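You operate a simulated robot arm through the tools that you are given. There is no shell and no other tool.

The job below is to be done with a simulated robot arm. You get a single attempt, and the scene is never put back.

## Task
Gauge the three bottles in the sliding tray and put the NO GO one into the red REJECT tray.
Fine: the other two stay in their pockets.

Only the result counts: the job must be done as asked and must still hold three seconds after the hand-in. Knocking over, shifting, dropping, spilling or breaking anything else fails it.

## Robot
A 6-joint arm with a two-finger gripper, fixed in place. Base frame: the origin is on the floor under the middle of its stand, x ahead of it, y to its left, z up. Lengths are in m, angles in degrees, forces in N, time in s.
It reaches about 1.572 m from its shoulder. Its first joint turns from -166.0 to 166.0 degrees. Payload 2.45 kg.
Tool frame: the origin (TCP) lies between the finger pads and is the grasp point; the fingertips stand 0.02 m ahead of it; z points along the fingers, y is the line along which they close. The gripper opens to 0.14 m; its body begins 0.168 m behind the TCP.
Orientation is told as [roll, pitch, yaw] about the base's x, y, z axes, in that order, counted from this pose: with the fingers straight down and closing along the base's y, the tool's x points along the base's -x, its y along +y and its z along -z.

## Interface
- The arm moves only by the tool step_arm. Its argument "increments" is a list of rows, each a list of 7 numbers: the finger opening in m, from 0 to 0.14, then the shift along the base's x, y, z in m, then the turn, a rotation vector about the base's x, y, z in degrees. In form: [[claw, dx, dy, dz, ax, ay, az], ...]. A call has 1 to 20 rows; each row shifts and turns the commanded pose from where the row before left it. A row lasts 0.2 s, in which the tool goes at most 0.05 m and 8.6 degrees; a call with a longer step from one row to the next is refused whole, and so is a gripper value outside its range. A pose out of reach is approached as far as the arm can. The call stops where the force on the tool passes 80 N (or 10 N more than at its start, if that is more) or the arm is blocked; 0.2 s more then pass. Each finger travels about 0.045 m/s and halts on what it meets, pressing with about 35 N; the grip force reading is that of the motor and also rises with nothing between the fingers. The clock runs only during rows and for 0.2 s after the last one: add rows that do not move to give the fingers time. It gives the time, the measured TCP pose, the force on the tool (base axes), the opening and the grip force at its end, in the units of the frame above (readings bear some noise), with the torque about the TCP (base axes, N m) and any sound that the robot's microphone picked up, and new pictures: "pictures" is both (left out), scene, wrist or none.
- Cameras (640 x 400 px; columns grow to the right, rows downward): "scene" is fixed at [0.0486, -0.5019, 1.5128]; the picture's right is [0.36, -0.93, 0.00], its down [-0.31, -0.12, -0.94] and it looks along [0.88, 0.34, -0.34] (base axes); focal length 317 px, centre (320, 200). "wrist" rides on the gripper at [0.078, 0.011, -0.209] in the tool frame; the picture's right is [-0.14, 0.99, 0.00], its down [-0.92, -0.13, -0.37] and it looks along [-0.37, -0.05, 0.93] (tool axes); focal length 280 px, centre (320, 200). There is no depth. A picture from a camera that has moved, and an enlarged one, comes with that camera's place and axes in the base frame and with its lens.
- close_up(camera, box): a new picture of the part [left, top, right, bottom] of that camera's present view, enlarged. No time passes.
- job_done(): hands the job in; it is judged then, once.

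Places have to be worked out from the pictures, the camera data and where the tool is seen. Open the gripper and draw the arm clear of the work before you hand the job in, unless the task says otherwise.

The tools are called after ">>>" as a command line: name --pt "numbers of a row" for each row, then --argument value for the rest, lists and objects as JSON in quotes. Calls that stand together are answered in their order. step_arm: Moves the arm, as the interface text tells. Its arguments: {"type":"object","properties":{"increments":{"type":"array"},"pictures":{"type":"string","enum":["both","scene","wrist","none"]}},"required":["increments"]} The other tools are called the same way: close_up (camera, box) takes an enlarged picture of a part of a camera's view; job_done () hands the job in.

At the start:

```text
time: 0.0
eef_pos: [0.6442, -0.0964, 1.368]
ee_rot: [0.0, 0.0, 0.0]
force: [-0.4, 0.1, 0.3]
ft_torque: [0.02, 0.0, 0.01]
opening: 0.1399
grip_force: 0.0
```

scene: 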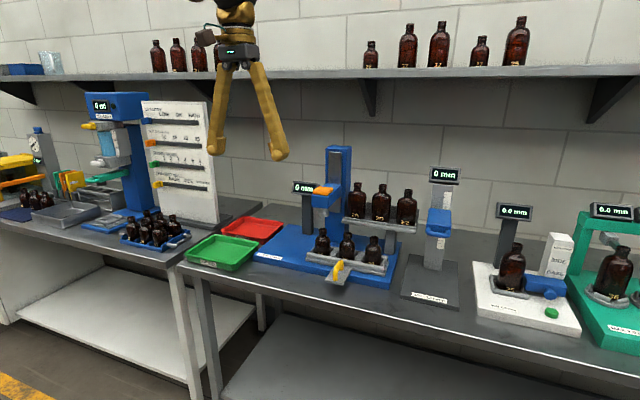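
wrist: 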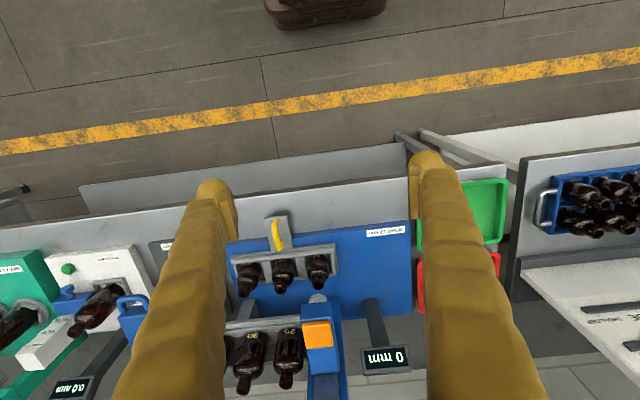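

The pictures show a blue gauge station with a sliding tray of three bottles, a yellow handle, an orange gauge part, and green and red trays. I'll take enlarged views to understand the mechanism.

>>> close_up --camera "scene" --box '[170, 130, 470, 320]'

>>> close_up --camera "scene" --box '[280, 140, 430, 290]'

>>> close_up --camera "wrist" --box '[200, 180, 520, 400]'

>>> close_up --camera "scene" --box '[0, 80, 240, 260]'

>>> close_up --camera "scene" --box '[400, 150, 640, 340]'

```text
2.11 times, centred on (320, 225) of scene
camera zoom: at [0.0486, -0.5019, 1.5128], right [0.36, -0.93, 0.0], down [-0.31, -0.12, -0.94], along [0.88, 0.34, -0.34], focal length 668 px, centre (320, 147)
```

zoom: 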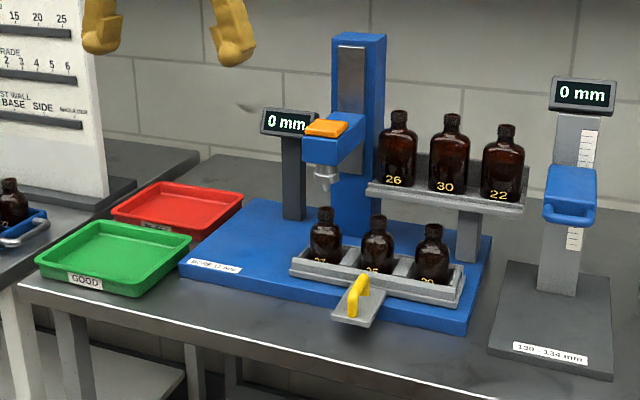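

```text
2.67 times, centred on (355, 215) of scene
camera zoom: at [0.0486, -0.5019, 1.5128], right [0.36, -0.93, 0.0], down [-0.31, -0.12, -0.94], along [0.88, 0.34, -0.34], focal length 846 px, centre (227, 160)
```

zoom: 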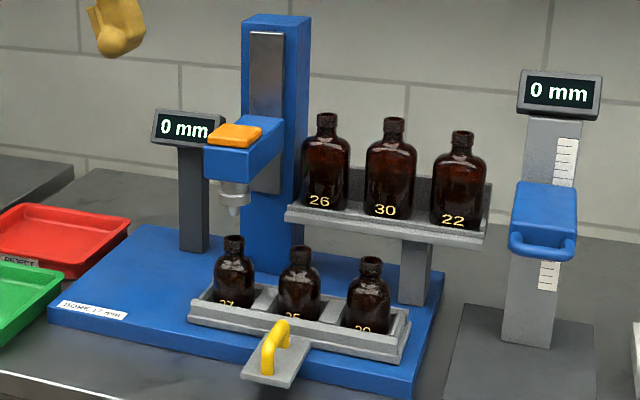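

```text
1.82 times, centred on (360, 290) of wrist
camera zoom: at [0.5671, -0.0871, 1.5786], right [0.14, 0.99, 0.0], down [0.92, -0.13, 0.37], along [0.37, -0.05, -0.93], focal length 510 px, centre (247, 36)
```

zoom: 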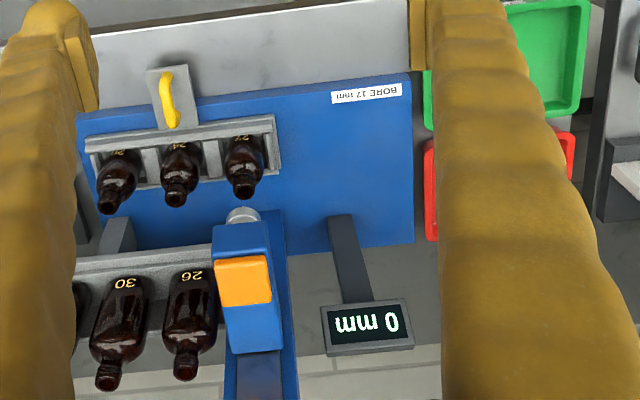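

```text
2.22 times, centred on (120, 170) of scene
camera zoom: at [0.0486, -0.5019, 1.5128], right [0.36, -0.93, 0.0], down [-0.31, -0.12, -0.94], along [0.88, 0.34, -0.34], focal length 705 px, centre (764, 267)
```

zoom: 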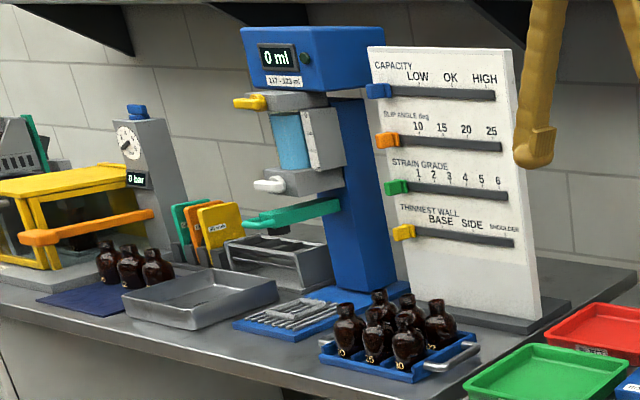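

```text
2.11 times, centred on (520, 245) of scene
camera zoom: at [0.0486, -0.5019, 1.5128], right [0.36, -0.93, 0.0], down [-0.31, -0.12, -0.94], along [0.88, 0.34, -0.34], focal length 668 px, centre (-101, 105)
```

zoom: 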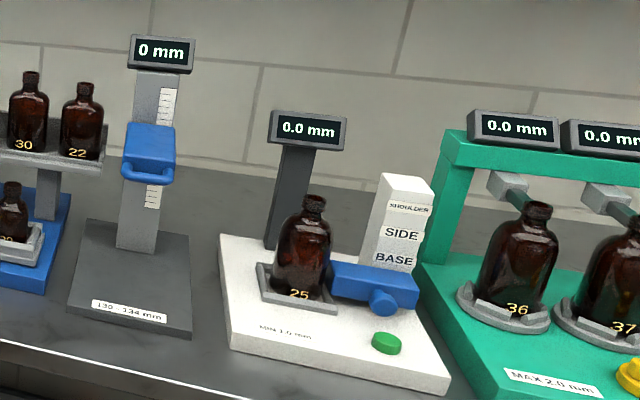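

I'll zoom in more on the gauge head, tray, and labels before moving.

>>> close_up --camera "scene" --box '[290, 175, 370, 225]'

>>> close_up --camera "scene" --box '[300, 220, 400, 290]'

>>> close_up --camera "scene" --box '[180, 210, 300, 275]'

>>> close_up --camera "wrist" --box '[225, 205, 355, 300]'

>>> close_up --camera "wrist" --box '[290, 280, 430, 400]'

```text
8.00 times, centred on (330, 200) of scene
camera zoom: at [0.0486, -0.5019, 1.5128], right [0.36, -0.93, 0.0], down [-0.31, -0.12, -0.94], along [0.88, 0.34, -0.34], focal length 2537 px, centre (240, 200)
```

zoom: 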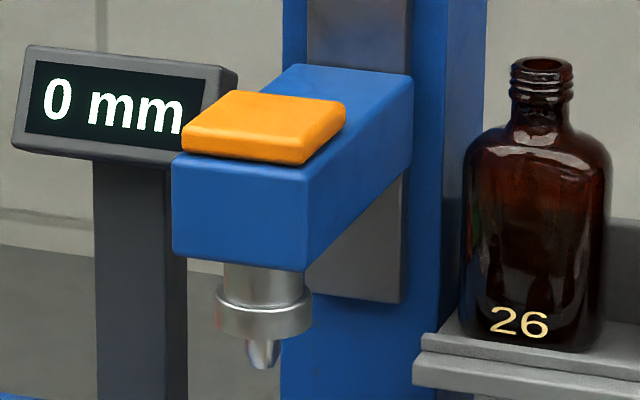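

```text
5.71 times, centred on (350, 255) of scene
camera zoom: at [0.0486, -0.5019, 1.5128], right [0.36, -0.93, 0.0], down [-0.31, -0.12, -0.94], along [0.88, 0.34, -0.34], focal length 1812 px, centre (149, -114)
```

zoom: 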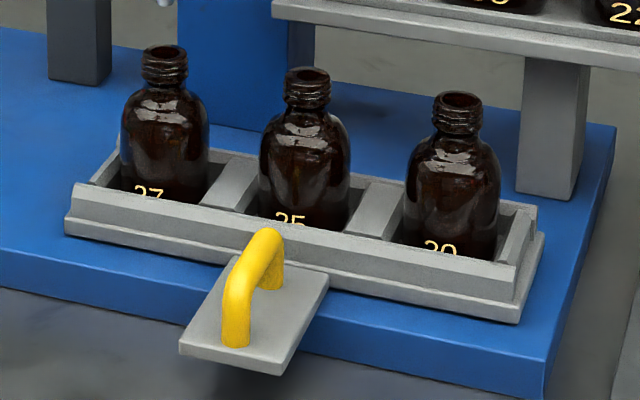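

```text
5.33 times, centred on (240, 242) of scene
camera zoom: at [0.0486, -0.5019, 1.5128], right [0.36, -0.93, 0.0], down [-0.31, -0.12, -0.94], along [0.88, 0.34, -0.34], focal length 1691 px, centre (747, -27)
```

zoom: 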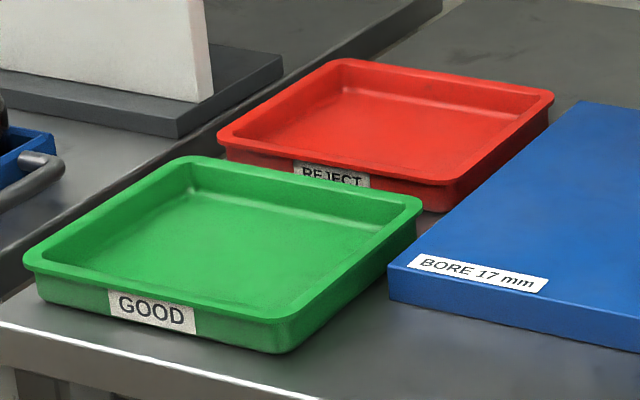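

```text
4.21 times, centred on (290, 252) of wrist
camera zoom: at [0.5671, -0.0871, 1.5786], right [0.14, 0.99, 0.0], down [0.92, -0.13, 0.37], along [0.37, -0.05, -0.93], focal length 1181 px, centre (446, -21)
```

zoom: 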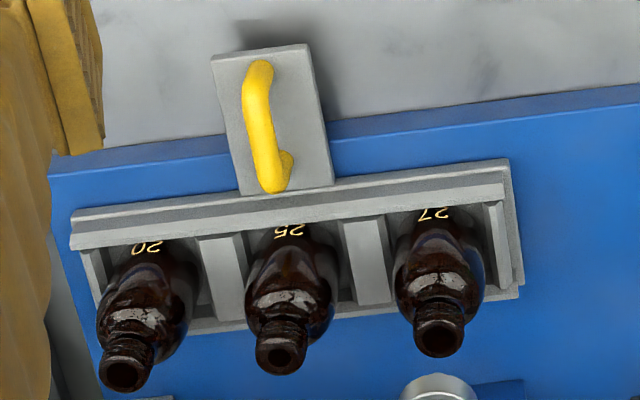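

```text
3.33 times, centred on (360, 340) of wrist
camera zoom: at [0.5671, -0.0871, 1.5786], right [0.14, 0.99, 0.0], down [0.92, -0.13, 0.37], along [0.37, -0.05, -0.93], focal length 935 px, centre (187, -267)
```

zoom: 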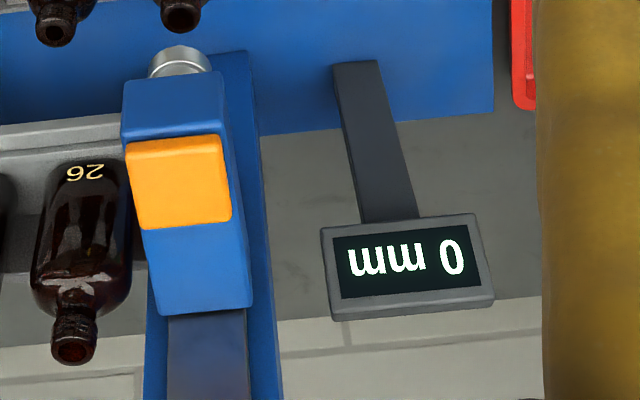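

The gauge has a slide-down head with an orange press pad, a 17 mm plug, and a display that reads mm. Three bottles (27, 25, 20) sit in a tray that slides along y using the yellow handle at about (0.90, -0.24, 0.946). I'll move in at a safe height with the fingers tilted forward for a better look.

>>> step_arm --pt "0.06 0.0095 -0.018 -0.025 0 -3.75 0" --pt "0.06 0.0095 -0.018 -0.025 0 -3.75 0" --pt "0.06 0.0095 -0.018 -0.025 0 -3.75 0" --pt "0.06 0.0095 -0.018 -0.025 0 -3.75 0" --pt "0.06 0.0095 -0.018 -0.025 0 -3.75 0" --pt "0.06 0.0095 -0.018 -0.025 0 -3.75 0" --pt "0.06 0.0095 -0.018 -0.025 0 -3.75 0" --pt "0.06 0.0095 -0.018 -0.025 0 -3.75 0" --pt "0.06 0 0 0 0 0 0" --pictures "both"

```text
time: 2.0
eef_pos: [0.7223, -0.241, 1.1673]
ee_rot: [0.0, -30.1, 0.0]
force: [0.4, 0.3, -0.1]
ft_torque: [-0.04, 0.02, -0.03]
opening: 0.0603
grip_force: 0.1
camera wrist: at [0.5502, -0.2305, 1.3103], right [0.12, 0.99, 0.07], down [0.61, -0.13, 0.78], along [0.78, -0.05, -0.62], focal length 280 px, centre (320, 200)
```

scene: 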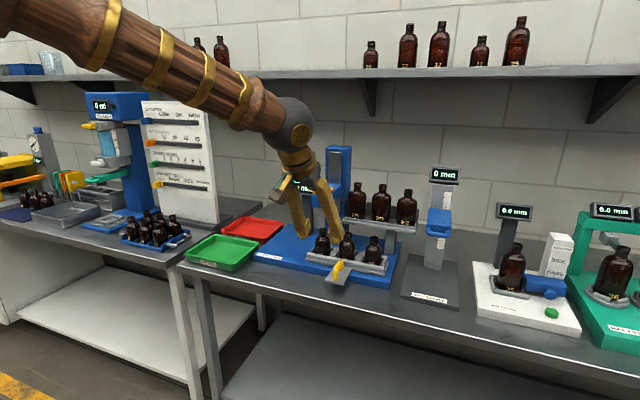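
wrist: 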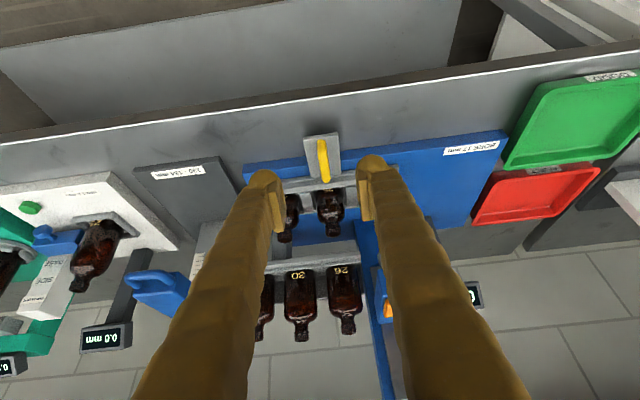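

The handle projects to about (0.893, -0.239, 0.95), which agrees with the first estimate. I'll zoom into the new wrist view to refine this.

>>> close_up --camera "wrist" --box '[260, 120, 400, 210]'

>>> close_up --camera "scene" --box '[280, 180, 400, 290]'

```text
4.44 times, centred on (330, 165) of wrist
camera zoom: at [0.5502, -0.2305, 1.3103], right [0.12, 0.99, 0.07], down [0.61, -0.13, 0.78], along [0.78, -0.05, -0.62], focal length 1246 px, centre (276, 356)
```

zoom: 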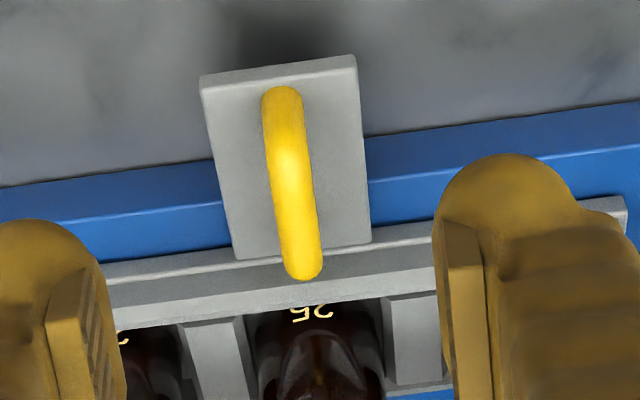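

```text
3.64 times, centred on (340, 235) of scene
camera zoom: at [0.0486, -0.5019, 1.5128], right [0.36, -0.93, 0.0], down [-0.31, -0.12, -0.94], along [0.88, 0.34, -0.34], focal length 1153 px, centre (247, 73)
```

zoom: 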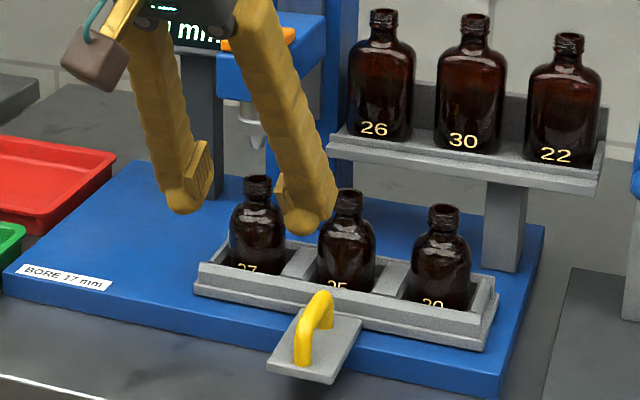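

The handle crossbar is near (0.897, -0.239, 0.972). Bottle 1 (27) looks nearly under the plug, around y ≈ -0.148. I'll bring the wrist camera low in front of the plug to check the alignment accurately.

>>> step_arm --pt "0.14 0.0113 0.0143 -0.013 0 -5 0" --pt "0.14 0.0113 0.0143 -0.013 0 -5 0" --pt "0.14 0.0113 0.0143 -0.013 0 -5 0" --pt "0.14 0.0113 0.0143 -0.013 0 -5 0" --pt "0.14 0.0113 0.0143 -0.013 0 -5 0" --pt "0.14 0.0113 0.0143 -0.013 0 -5 0" --pt "0.14 0 0 0 0 0 0" --pictures "both"

```text
time: 3.6
eef_pos: [0.7895, -0.1564, 1.0905]
ee_rot: [-0.2, -60.0, 0.1]
force: [-0.6, -0.2, 0.1]
ft_torque: [0.02, -0.01, 0.02]
opening: 0.1398
grip_force: 0.1
camera wrist: at [0.5695, -0.1453, 1.1282], right [0.07, 0.99, 0.12], down [0.14, -0.13, 0.98], along [0.99, -0.05, -0.15], focal length 280 px, centre (320, 200)
```

scene: 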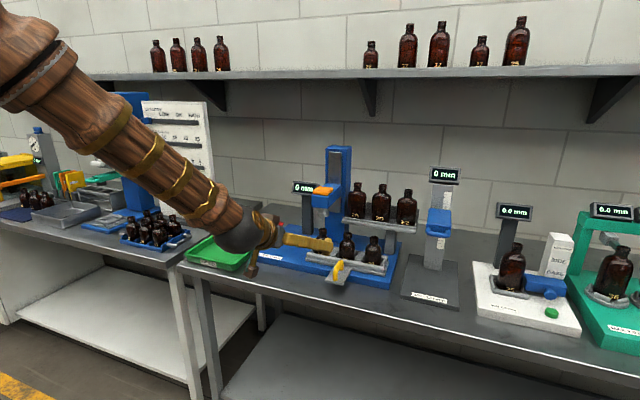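
wrist: 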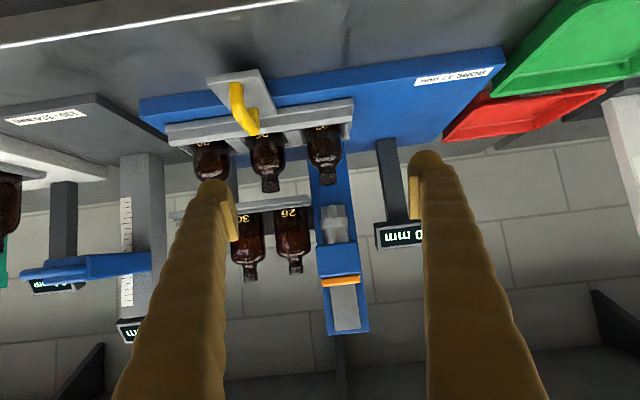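

>>> close_up --camera "wrist" --box '[270, 110, 390, 190]'

>>> close_up --camera "wrist" --box '[290, 190, 390, 260]'

>>> close_up --camera "wrist" --box '[160, 60, 370, 200]'

>>> close_up --camera "scene" --box '[290, 180, 390, 260]'

```text
5.00 times, centred on (330, 150) of wrist
camera zoom: at [0.5695, -0.1453, 1.1282], right [0.07, 0.99, 0.12], down [0.14, -0.13, 0.98], along [0.99, -0.05, -0.15], focal length 1402 px, centre (270, 450)
```

zoom: 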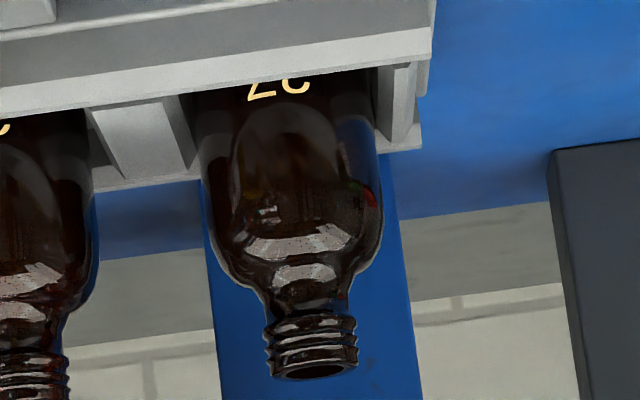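

```text
5.71 times, centred on (340, 225) of wrist
camera zoom: at [0.5695, -0.1453, 1.1282], right [0.07, 0.99, 0.12], down [0.14, -0.13, 0.98], along [0.99, -0.05, -0.15], focal length 1602 px, centre (206, 57)
```

zoom: 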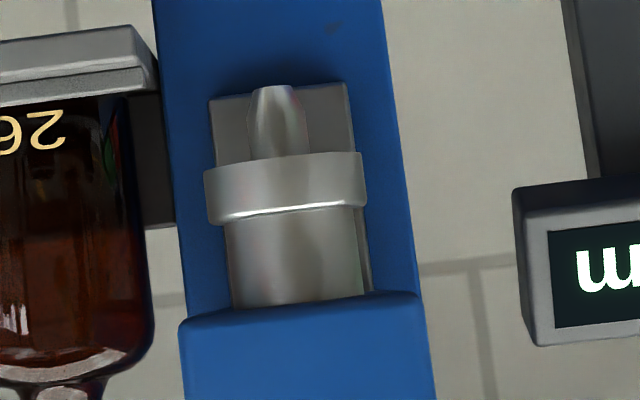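

```text
2.86 times, centred on (265, 130) of wrist
camera zoom: at [0.5695, -0.1453, 1.1282], right [0.07, 0.99, 0.12], down [0.14, -0.13, 0.98], along [0.99, -0.05, -0.15], focal length 801 px, centre (477, 400)
```

zoom: 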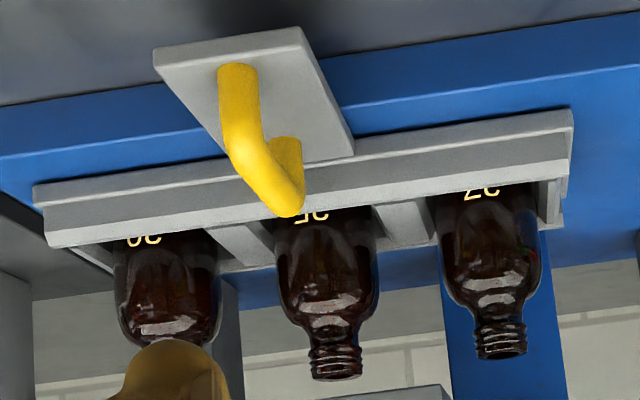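

```text
5.00 times, centred on (340, 220) of scene
camera zoom: at [0.0486, -0.5019, 1.5128], right [0.36, -0.93, 0.0], down [-0.31, -0.12, -0.94], along [0.88, 0.34, -0.34], focal length 1585 px, centre (220, 100)
```

zoom: 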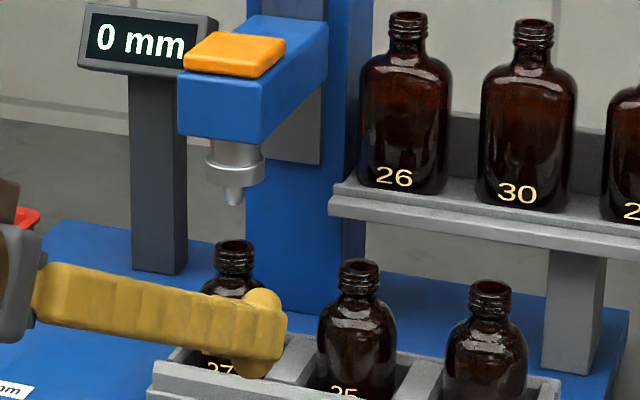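

Bottle 1's mouth (y≈-0.151, z≈1.043) is under the plug (y≈-0.150, tip z≈1.077), and the pocket pitch is about 0.09 m. The orange pad's centre is about (0.989, -0.150, 1.183). I'll close the fingers and move above the pad with a 30° tilt.

>>> step_arm --pt "0.0 0 0 0.0283 0 5 0" --pt "0.0 0 0 0.0283 0 5 0" --pt "0.0 0 0 0.0283 0 5 0" --pt "0.0 0 0 0.0283 0 5 0" --pt "0.0 0 0.001 0.0283 0 5 0" --pt "0.0 0 0.0036 0.0285 0 5 0" --pt "0.0 0.0374 0 0 0 0 0" --pt "0.0 0.0374 0 0 0 0 0" --pt "0.0 0.0374 0 0 0 0 0" --pt "0.0 0.0374 0 0 0 0 0" --pt "0.0 0.0374 0 0 0 0 0" --pt "0.0 0 0 0 0 0 0" --pt "0.0 0 0 0 0 0 0" --pictures "both"

```text
time: 6.4
eef_pos: [0.9752, -0.1529, 1.2612]
ee_rot: [0.0, -30.0, -0.1]
force: [0.0, -0.5, -0.3]
ft_torque: [0.0, 0.0, -0.02]
opening: 0.0
grip_force: 29.4
camera wrist: at [0.804, -0.1412, 1.4027], right [0.12, 0.99, 0.07], down [0.61, -0.13, 0.78], along [0.78, -0.05, -0.62], focal length 280 px, centre (320, 200)
```

scene: 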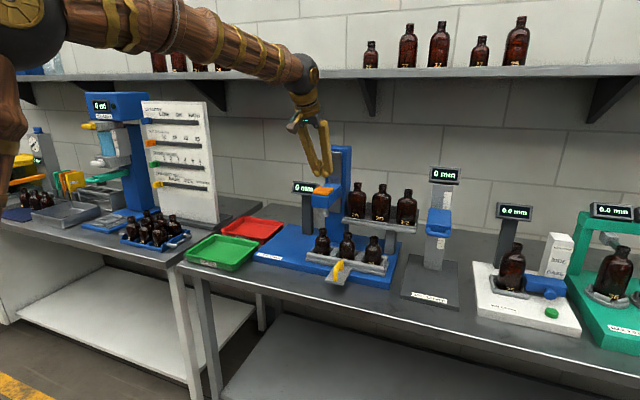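
wrist: 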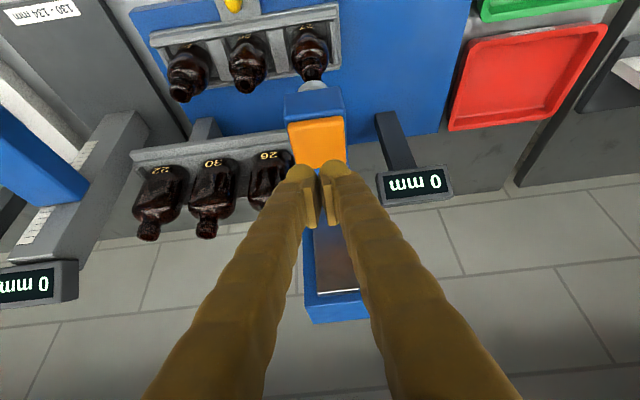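

The fingertips hover over the orange pad. I'll descend in small steps until contact, watching the force.

>>> step_arm --pt "0.0 0 0 -0.02 0 0 0" --pt "0.0 0 0 -0.02 0 0 0" --pt "0.0 0 0 -0.005 0 0 0" --pt "0.0 0 0 -0.005 0 0 0" --pt "0.0 0 0 -0.005 0 0 0" --pt "0.0 0 0 0 0 0 0" --pictures "both"

>>> close_up --camera "scene" --box '[280, 160, 400, 260]'

```text
time: 7.8
eef_pos: [0.9747, -0.1507, 1.206]
ee_rot: [0.0, -30.0, 0.1]
force: [1.4, 0.8, 3.6]
ft_torque: [0.05, 0.01, -0.04]
opening: 0.0062
grip_force: 29.4
camera wrist: at [0.8036, -0.1401, 1.3487], right [0.12, 0.99, 0.07], down [0.61, -0.13, 0.78], along [0.78, -0.05, -0.62], focal length 280 px, centre (320, 200)
```

scene: 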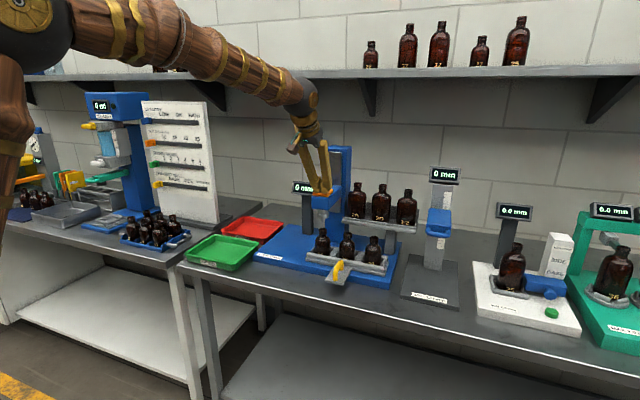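
wrist: 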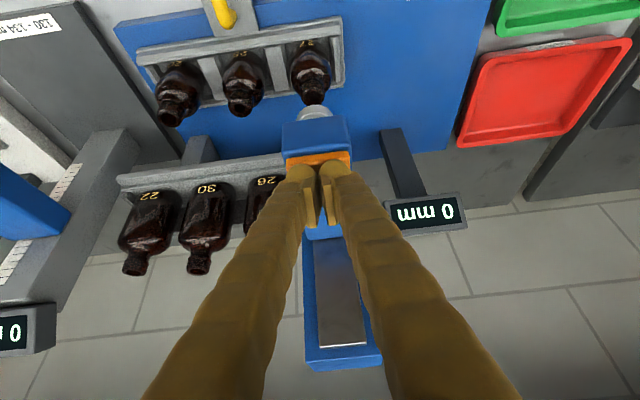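

```text
4.00 times, centred on (340, 210) of scene
camera zoom: at [0.0486, -0.5019, 1.5128], right [0.36, -0.93, 0.0], down [-0.31, -0.12, -0.94], along [0.88, 0.34, -0.34], focal length 1268 px, centre (240, 160)
```

zoom: 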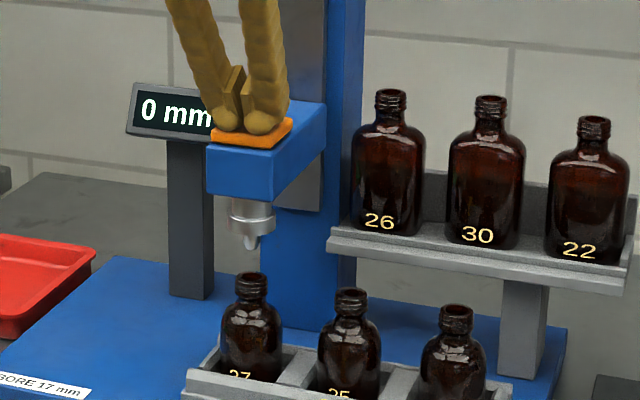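

Contact has begun: 3.6 N up at TCP z=1.206. I'll press down in 4 mm steps and watch the force and display.

>>> step_arm --pt "0.0 0 0 -0.004 0 0 0" --pt "0.0 0 0 -0.004 0 0 0" --pt "0.0 0 0 -0.004 0 0 0" --pt "0.0 0 0 0 0 0 0" --pictures "scene"

>>> close_up --camera "scene" --box '[280, 160, 400, 260]'

```text
time: 8.8
eef_pos: [0.9752, -0.1514, 1.1948]
ee_rot: [0.0, -30.0, 0.1]
force: [0.5, 1.5, 4.3]
ft_torque: [0.03, 0.05, -0.01]
opening: 0.0059
grip_force: 29.5
```

scene: 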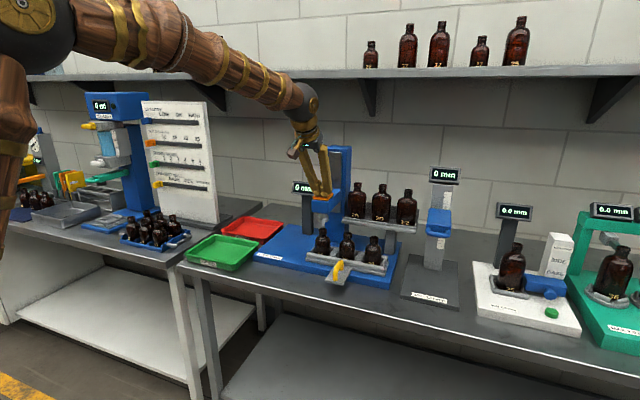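

```text
4.00 times, centred on (340, 210) of scene
camera zoom: at [0.0486, -0.5019, 1.5128], right [0.36, -0.93, 0.0], down [-0.31, -0.12, -0.94], along [0.88, 0.34, -0.34], focal length 1268 px, centre (240, 160)
```

zoom: 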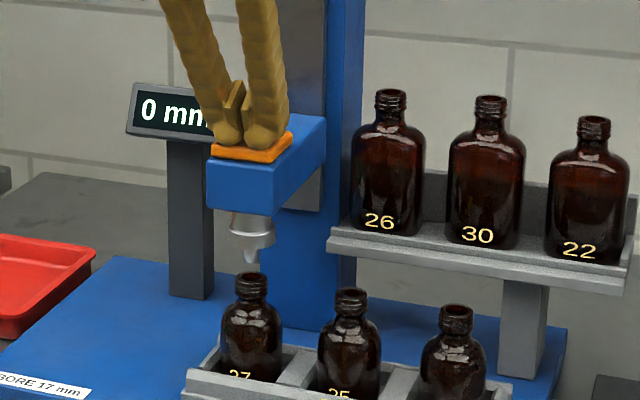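

The head moves down under about 4 N and the plug is nearing the mouth of bottle 27. I'll keep pressing.

>>> step_arm --pt "0.0 0 0 -0.004 0 0 0" --pt "0.0 0 0 -0.004 0 0 0" --pt "0.0 0 0 -0.003 0 0 0" --pt "0.0 0 0 -0.003 0 0 0" --pt "0.0 0 0 0 0 0 0" --pictures "scene"

>>> close_up --camera "scene" --box '[280, 160, 400, 260]'

```text
time: 10.0
eef_pos: [0.9751, -0.1507, 1.1785]
ee_rot: [0.0, -30.0, 0.0]
force: [0.0, -1.5, 5.5]
ft_torque: [-0.05, 0.01, -0.02]
opening: 0.0061
grip_force: 29.6
```

scene: 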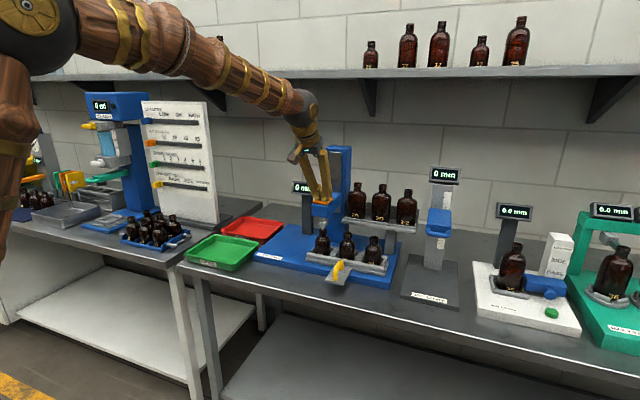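

```text
4.00 times, centred on (340, 210) of scene
camera zoom: at [0.0486, -0.5019, 1.5128], right [0.36, -0.93, 0.0], down [-0.31, -0.12, -0.94], along [0.88, 0.34, -0.34], focal length 1268 px, centre (240, 160)
```

zoom: 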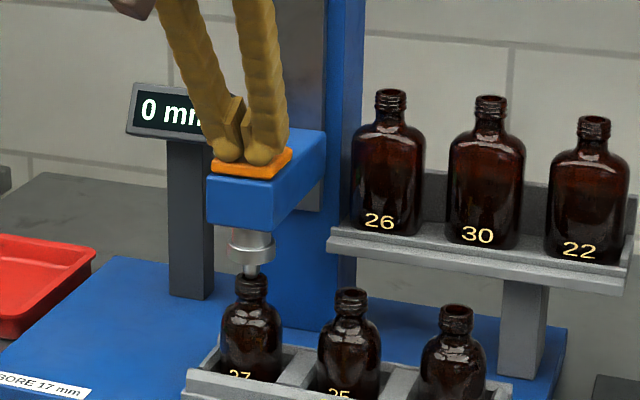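

The tip is now at the mouth. I'll press on in 2 mm steps.

>>> step_arm --pt "0.0 0 0 -0.002 0 0 0" --pt "0.0 0 0 -0.002 0 0 0" --pt "0.0 0 0 -0.002 0 0 0" --pt "0.0 0 0 -0.002 0 0 0" --pt "0.0 0 0 0 0 0 0" --pictures "scene"

>>> close_up --camera "scene" --box '[280, 160, 400, 260]'

```text
time: 11.2
eef_pos: [0.9767, -0.1496, 1.1723]
ee_rot: [0.0, -30.0, -0.1]
force: [-1.0, 1.9, 5.6]
ft_torque: [0.04, 0.05, -0.01]
opening: 0.0058
grip_force: 29.1
```

scene: 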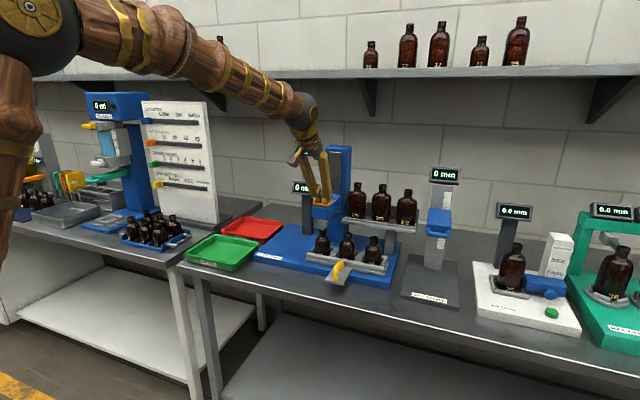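

```text
4.00 times, centred on (340, 210) of scene
camera zoom: at [0.0486, -0.5019, 1.5128], right [0.36, -0.93, 0.0], down [-0.31, -0.12, -0.94], along [0.88, 0.34, -0.34], focal length 1268 px, centre (240, 160)
```

zoom: 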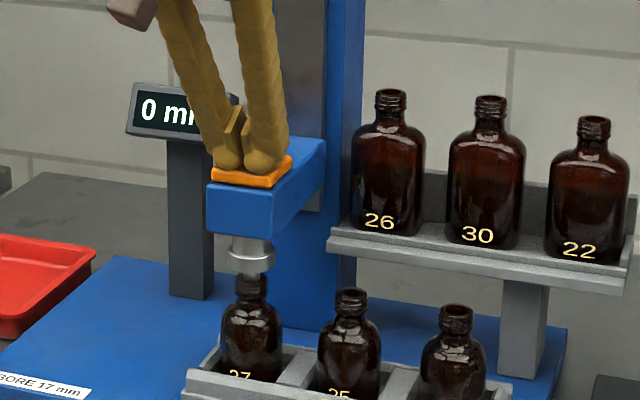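

The tip appears to be going into the mouth with no rise in force. I'll continue down.

>>> step_arm --pt "0.0 0 0 -0.002 0 0 0" --pt "0.0 0 0 -0.002 0 0 0" --pt "0.0 0 0 -0.002 0 0 0" --pt "0.0 0 0 -0.002 0 0 0" --pt "0.0 0 0 0 0 0 0" --pictures "both"

>>> close_up --camera "scene" --box '[280, 160, 400, 260]'

```text
time: 12.4
eef_pos: [0.9758, -0.1504, 1.1639]
ee_rot: [0.0, -30.0, 0.0]
force: [2.6, 1.2, 6.4]
ft_torque: [0.02, -0.05, -0.03]
opening: 0.0059
grip_force: 29.5
camera wrist: at [0.8038, -0.1404, 1.3065], right [0.12, 0.99, 0.07], down [0.61, -0.13, 0.78], along [0.78, -0.05, -0.62], focal length 280 px, centre (320, 200)
```

scene: 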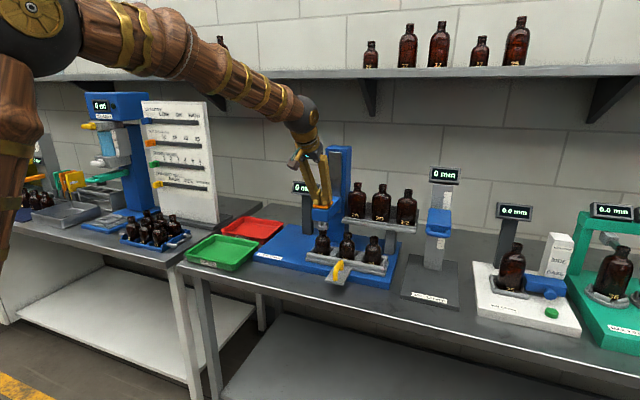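
wrist: 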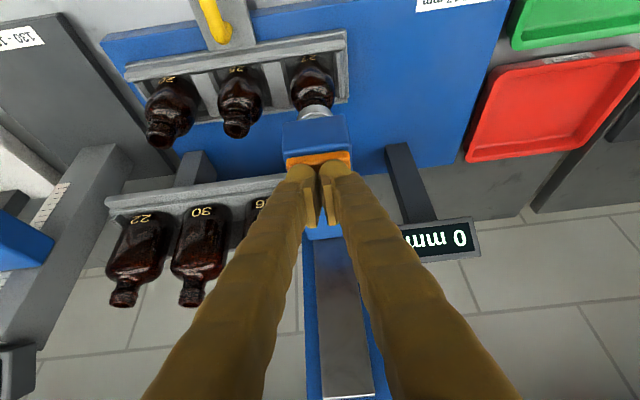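

```text
4.00 times, centred on (340, 210) of scene
camera zoom: at [0.0486, -0.5019, 1.5128], right [0.36, -0.93, 0.0], down [-0.31, -0.12, -0.94], along [0.88, 0.34, -0.34], focal length 1268 px, centre (240, 160)
```

zoom: 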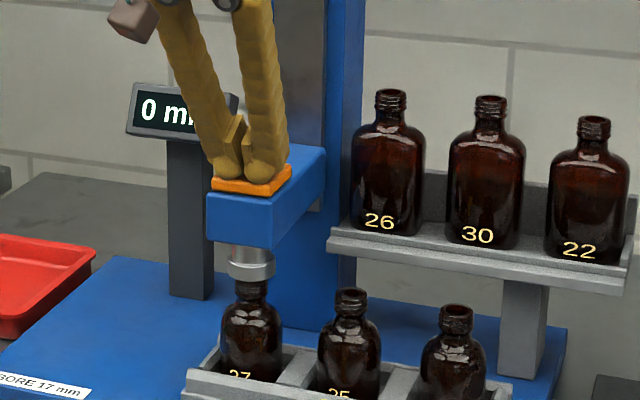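

The plug keeps entering and the collar is about to reach the lip. I'll continue down in 2 mm steps, watching for the stop.

>>> step_arm --pt "0.0 0 0 -0.002 0 0 0" --pt "0.0 0 0 -0.002 0 0 0" --pt "0.0 0 0 -0.002 0 0 0" --pt "0.0 0 0 0 0 0 0" --pictures "scene"

>>> close_up --camera "scene" --box '[280, 160, 400, 260]'

>>> close_up --camera "wrist" --box '[280, 50, 360, 130]'

```text
time: 13.4
eef_pos: [0.9759, -0.1509, 1.1581]
ee_rot: [0.0, -29.9, 0.0]
force: [0.1, -4.7, 11.4]
ft_torque: [-0.11, 0.03, 0.03]
opening: 0.006
grip_force: 29.1
```

scene: 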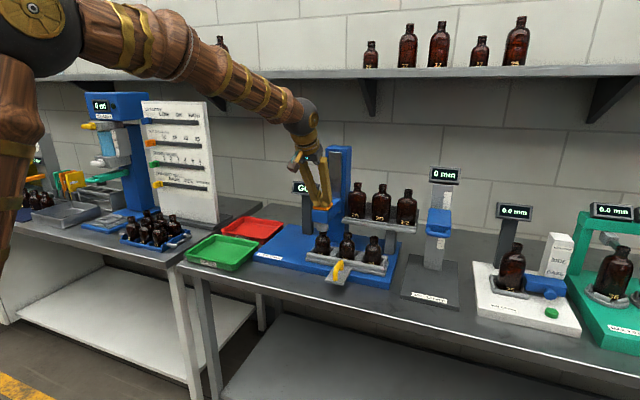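

```text
4.00 times, centred on (340, 210) of scene
camera zoom: at [0.0486, -0.5019, 1.5128], right [0.36, -0.93, 0.0], down [-0.31, -0.12, -0.94], along [0.88, 0.34, -0.34], focal length 1268 px, centre (240, 160)
```

zoom: 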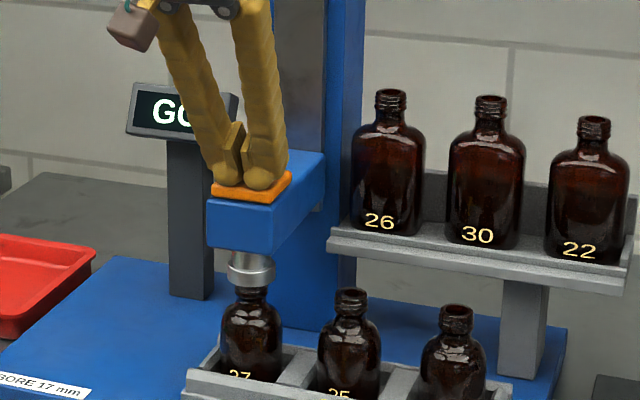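

```text
5.00 times, centred on (320, 90) of wrist
camera zoom: at [0.8035, -0.1399, 1.3007], right [0.12, 0.99, 0.07], down [0.61, -0.13, 0.78], along [0.78, -0.05, -0.62], focal length 1402 px, centre (320, 750)
```

zoom: 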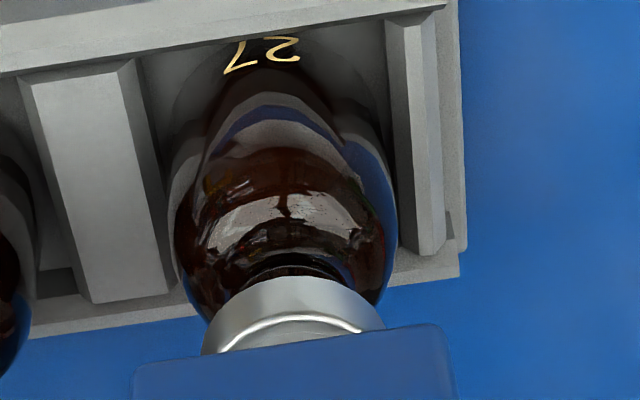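

The display now shows "GO…" at 11 N, with the collar on the lip. I'll confirm the full text from the wrist camera before retracting.

>>> close_up --camera "wrist" --box '[390, 200, 500, 280]'

```text
5.00 times, centred on (445, 240) of wrist
camera zoom: at [0.8035, -0.1399, 1.3007], right [0.12, 0.99, 0.07], down [0.61, -0.13, 0.78], along [0.78, -0.05, -0.62], focal length 1402 px, centre (-305, 0)
```

zoom: 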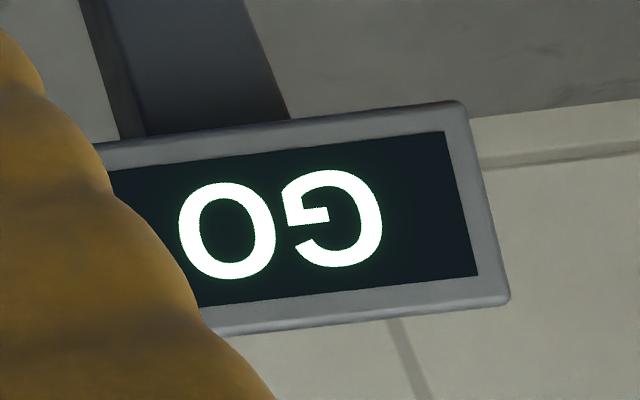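

Bottle 27 reads GO. I'll retract slowly and check that the head returns without lifting the bottle.

>>> step_arm --pt "0.0 0 0 0.006 0 0 0" --pt "0.0 0 0 0.008 0 0 0" --pt "0.0 0 0 0.01 0 0 0" --pt "0.0 0 0 0.01 0 0 0" --pt "0.0 0 0 0.01 0 0 0" --pt "0.0 0 0 0.015 0 0 0" --pt "0.0 0 0 0.02 0 0 0" --pt "0.0 0 0 0.024 0 0 0" --pt "0.0 0 0 0 0 0 0" --pictures "both"

>>> close_up --camera "scene" --box '[280, 180, 400, 280]'

```text
time: 15.4
eef_pos: [0.9745, -0.15, 1.261]
ee_rot: [0.0, -30.0, -0.1]
force: [-0.4, -0.4, -0.7]
ft_torque: [0.0, -0.05, 0.03]
opening: 0.0
grip_force: 29.3
camera wrist: at [0.8031, -0.14, 1.4044], right [0.12, 0.99, 0.07], down [0.61, -0.13, 0.78], along [0.78, -0.05, -0.62], focal length 280 px, centre (320, 200)
```

scene: 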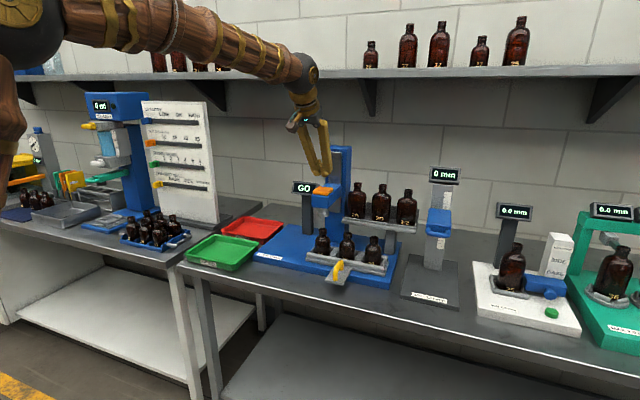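
wrist: 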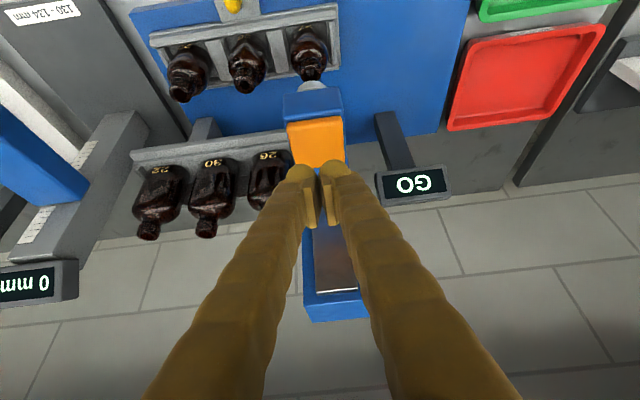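

```text
4.00 times, centred on (340, 230) of scene
camera zoom: at [0.0486, -0.5019, 1.5128], right [0.36, -0.93, 0.0], down [-0.31, -0.12, -0.94], along [0.88, 0.34, -0.34], focal length 1268 px, centre (240, 80)
```

zoom: 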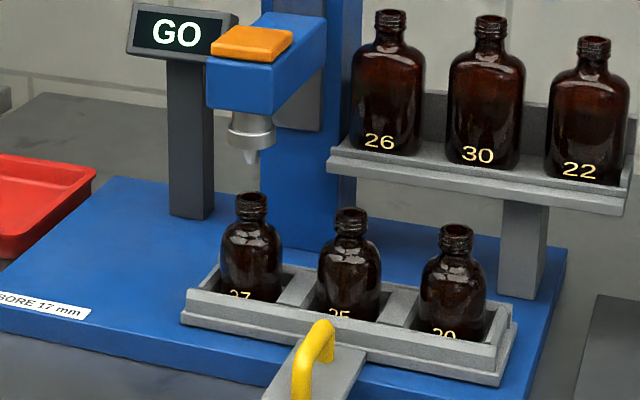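

The head sprang back up and the display is latched on GO. Next I'll back off, open the fingers to 0.06, and approach the yellow handle along the tool axis, stopping just above it to check alignment.

>>> step_arm --pt "0.0 -0.04 0 0 0 0 0" --pt "0.03 -0.04 0 0 0 0 0" --pt "0.06 -0.04 0 0 0 0 0" --pt "0.06 -0.045 0 0 0 0 0" --pt "0.06 0 -0.018 -0.03 0 0 0" --pt "0.06 0 -0.018 -0.03 0 0 0" --pt "0.06 0 -0.018 -0.03 0 0 0" --pt "0.06 0 -0.018 -0.03 0 0 0" --pt "0.06 0 -0.018 -0.03 0 0 0" --pt "0.06 0.0165 0 -0.027 0 0 0" --pt "0.06 0.0165 0 -0.027 0 0 0" --pt "0.06 0.0165 0 -0.027 0 0 0" --pt "0.06 0 0 0 0 0 0" --pictures "both"

>>> close_up --camera "wrist" --box '[240, 120, 400, 230]'

>>> close_up --camera "scene" --box '[280, 190, 400, 290]'

```text
time: 18.2
eef_pos: [0.8613, -0.2411, 1.0296]
ee_rot: [0.0, -30.1, 0.1]
force: [-0.3, -0.8, -0.3]
ft_torque: [0.0, 0.0, 0.0]
opening: 0.0602
grip_force: 0.1
camera wrist: at [0.6894, -0.2308, 1.1724], right [0.12, 0.99, 0.07], down [0.61, -0.13, 0.78], along [0.78, -0.05, -0.62], focal length 280 px, centre (320, 200)
```

scene: 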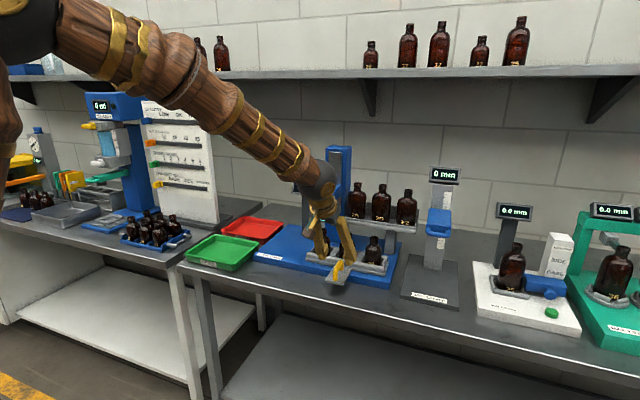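
wrist: 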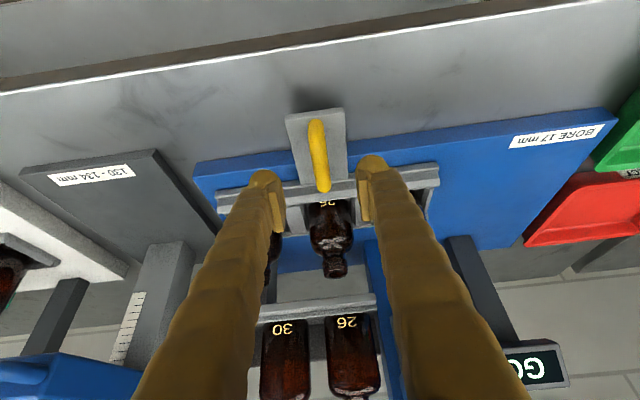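

```text
3.64 times, centred on (320, 175) of wrist
camera zoom: at [0.6894, -0.2308, 1.1724], right [0.12, 0.99, 0.07], down [0.61, -0.13, 0.78], along [0.78, -0.05, -0.62], focal length 1020 px, centre (320, 291)
```

zoom: 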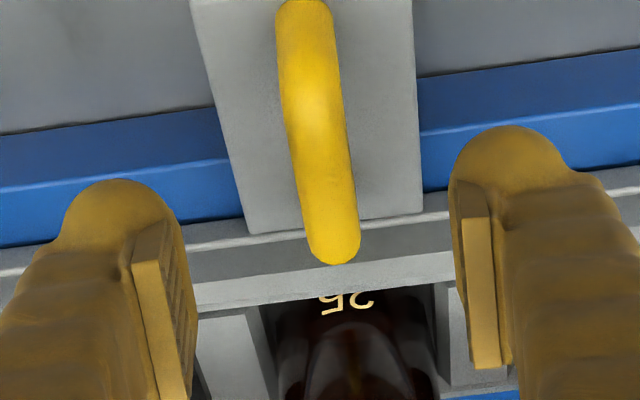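

```text
4.00 times, centred on (340, 240) of scene
camera zoom: at [0.0486, -0.5019, 1.5128], right [0.36, -0.93, 0.0], down [-0.31, -0.12, -0.94], along [0.88, 0.34, -0.34], focal length 1268 px, centre (240, 40)
```

zoom: 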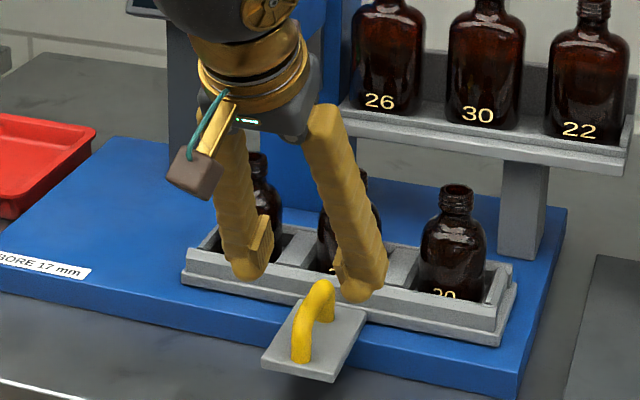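

The handle crossbar runs between the fingers at about (0.895, -0.240, 0.971). I'll advance along the tool axis to straddle it, then check before closing.

>>> step_arm --pt "0.06 0.0125 0 -0.0205 0 0 0" --pt "0.06 0.0125 0 -0.0205 0 0 0" --pt "0.06 0.0125 0 -0.02 0 0 0" --pt "0.06 0 0 0 0 0 0" --pictures "both"

>>> close_up --camera "wrist" --box '[240, 120, 400, 230]'

>>> close_up --camera "scene" --box '[280, 190, 400, 290]'

```text
time: 19.2
eef_pos: [0.8989, -0.2411, 0.9701]
ee_rot: [0.0, -30.0, 0.1]
force: [-0.6, -0.9, 0.4]
ft_torque: [0.0, 0.02, 0.03]
opening: 0.0604
grip_force: 0.1
camera wrist: at [0.7269, -0.2304, 1.1121], right [0.12, 0.99, 0.07], down [0.61, -0.13, 0.78], along [0.78, -0.05, -0.62], focal length 280 px, centre (320, 200)
```

scene: 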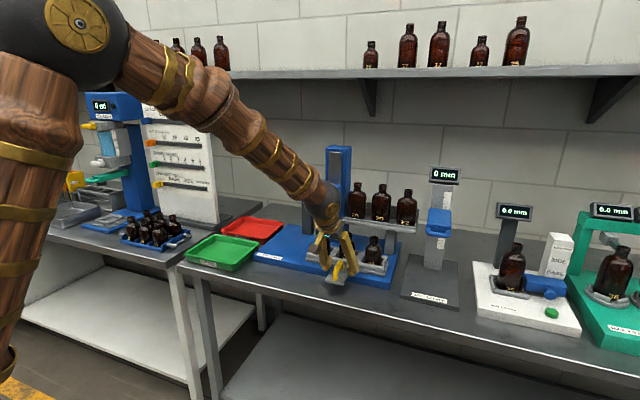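
wrist: 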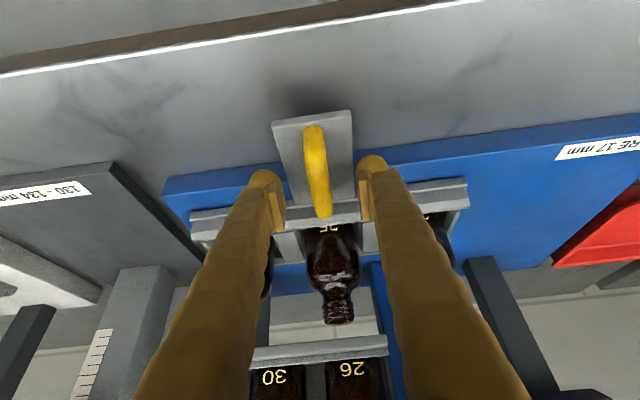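

```text
3.64 times, centred on (320, 175) of wrist
camera zoom: at [0.7269, -0.2304, 1.1121], right [0.12, 0.99, 0.07], down [0.61, -0.13, 0.78], along [0.78, -0.05, -0.62], focal length 1020 px, centre (320, 291)
```

zoom: 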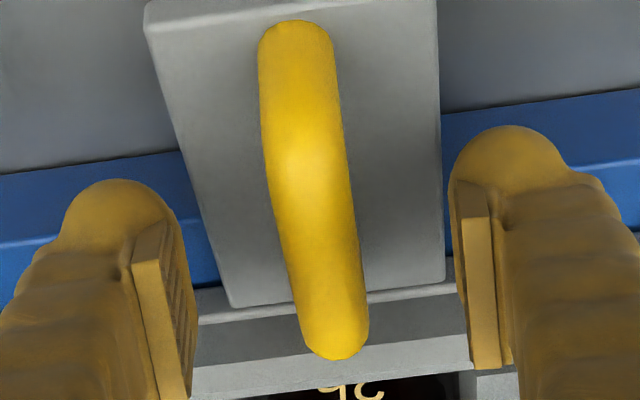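

```text
4.00 times, centred on (340, 240) of scene
camera zoom: at [0.0486, -0.5019, 1.5128], right [0.36, -0.93, 0.0], down [-0.31, -0.12, -0.94], along [0.88, 0.34, -0.34], focal length 1268 px, centre (240, 40)
```

zoom: 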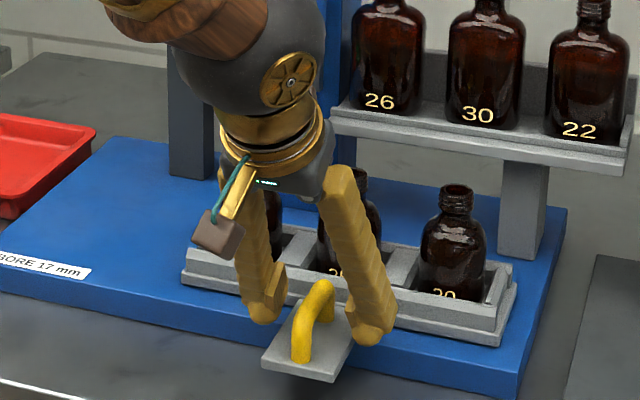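

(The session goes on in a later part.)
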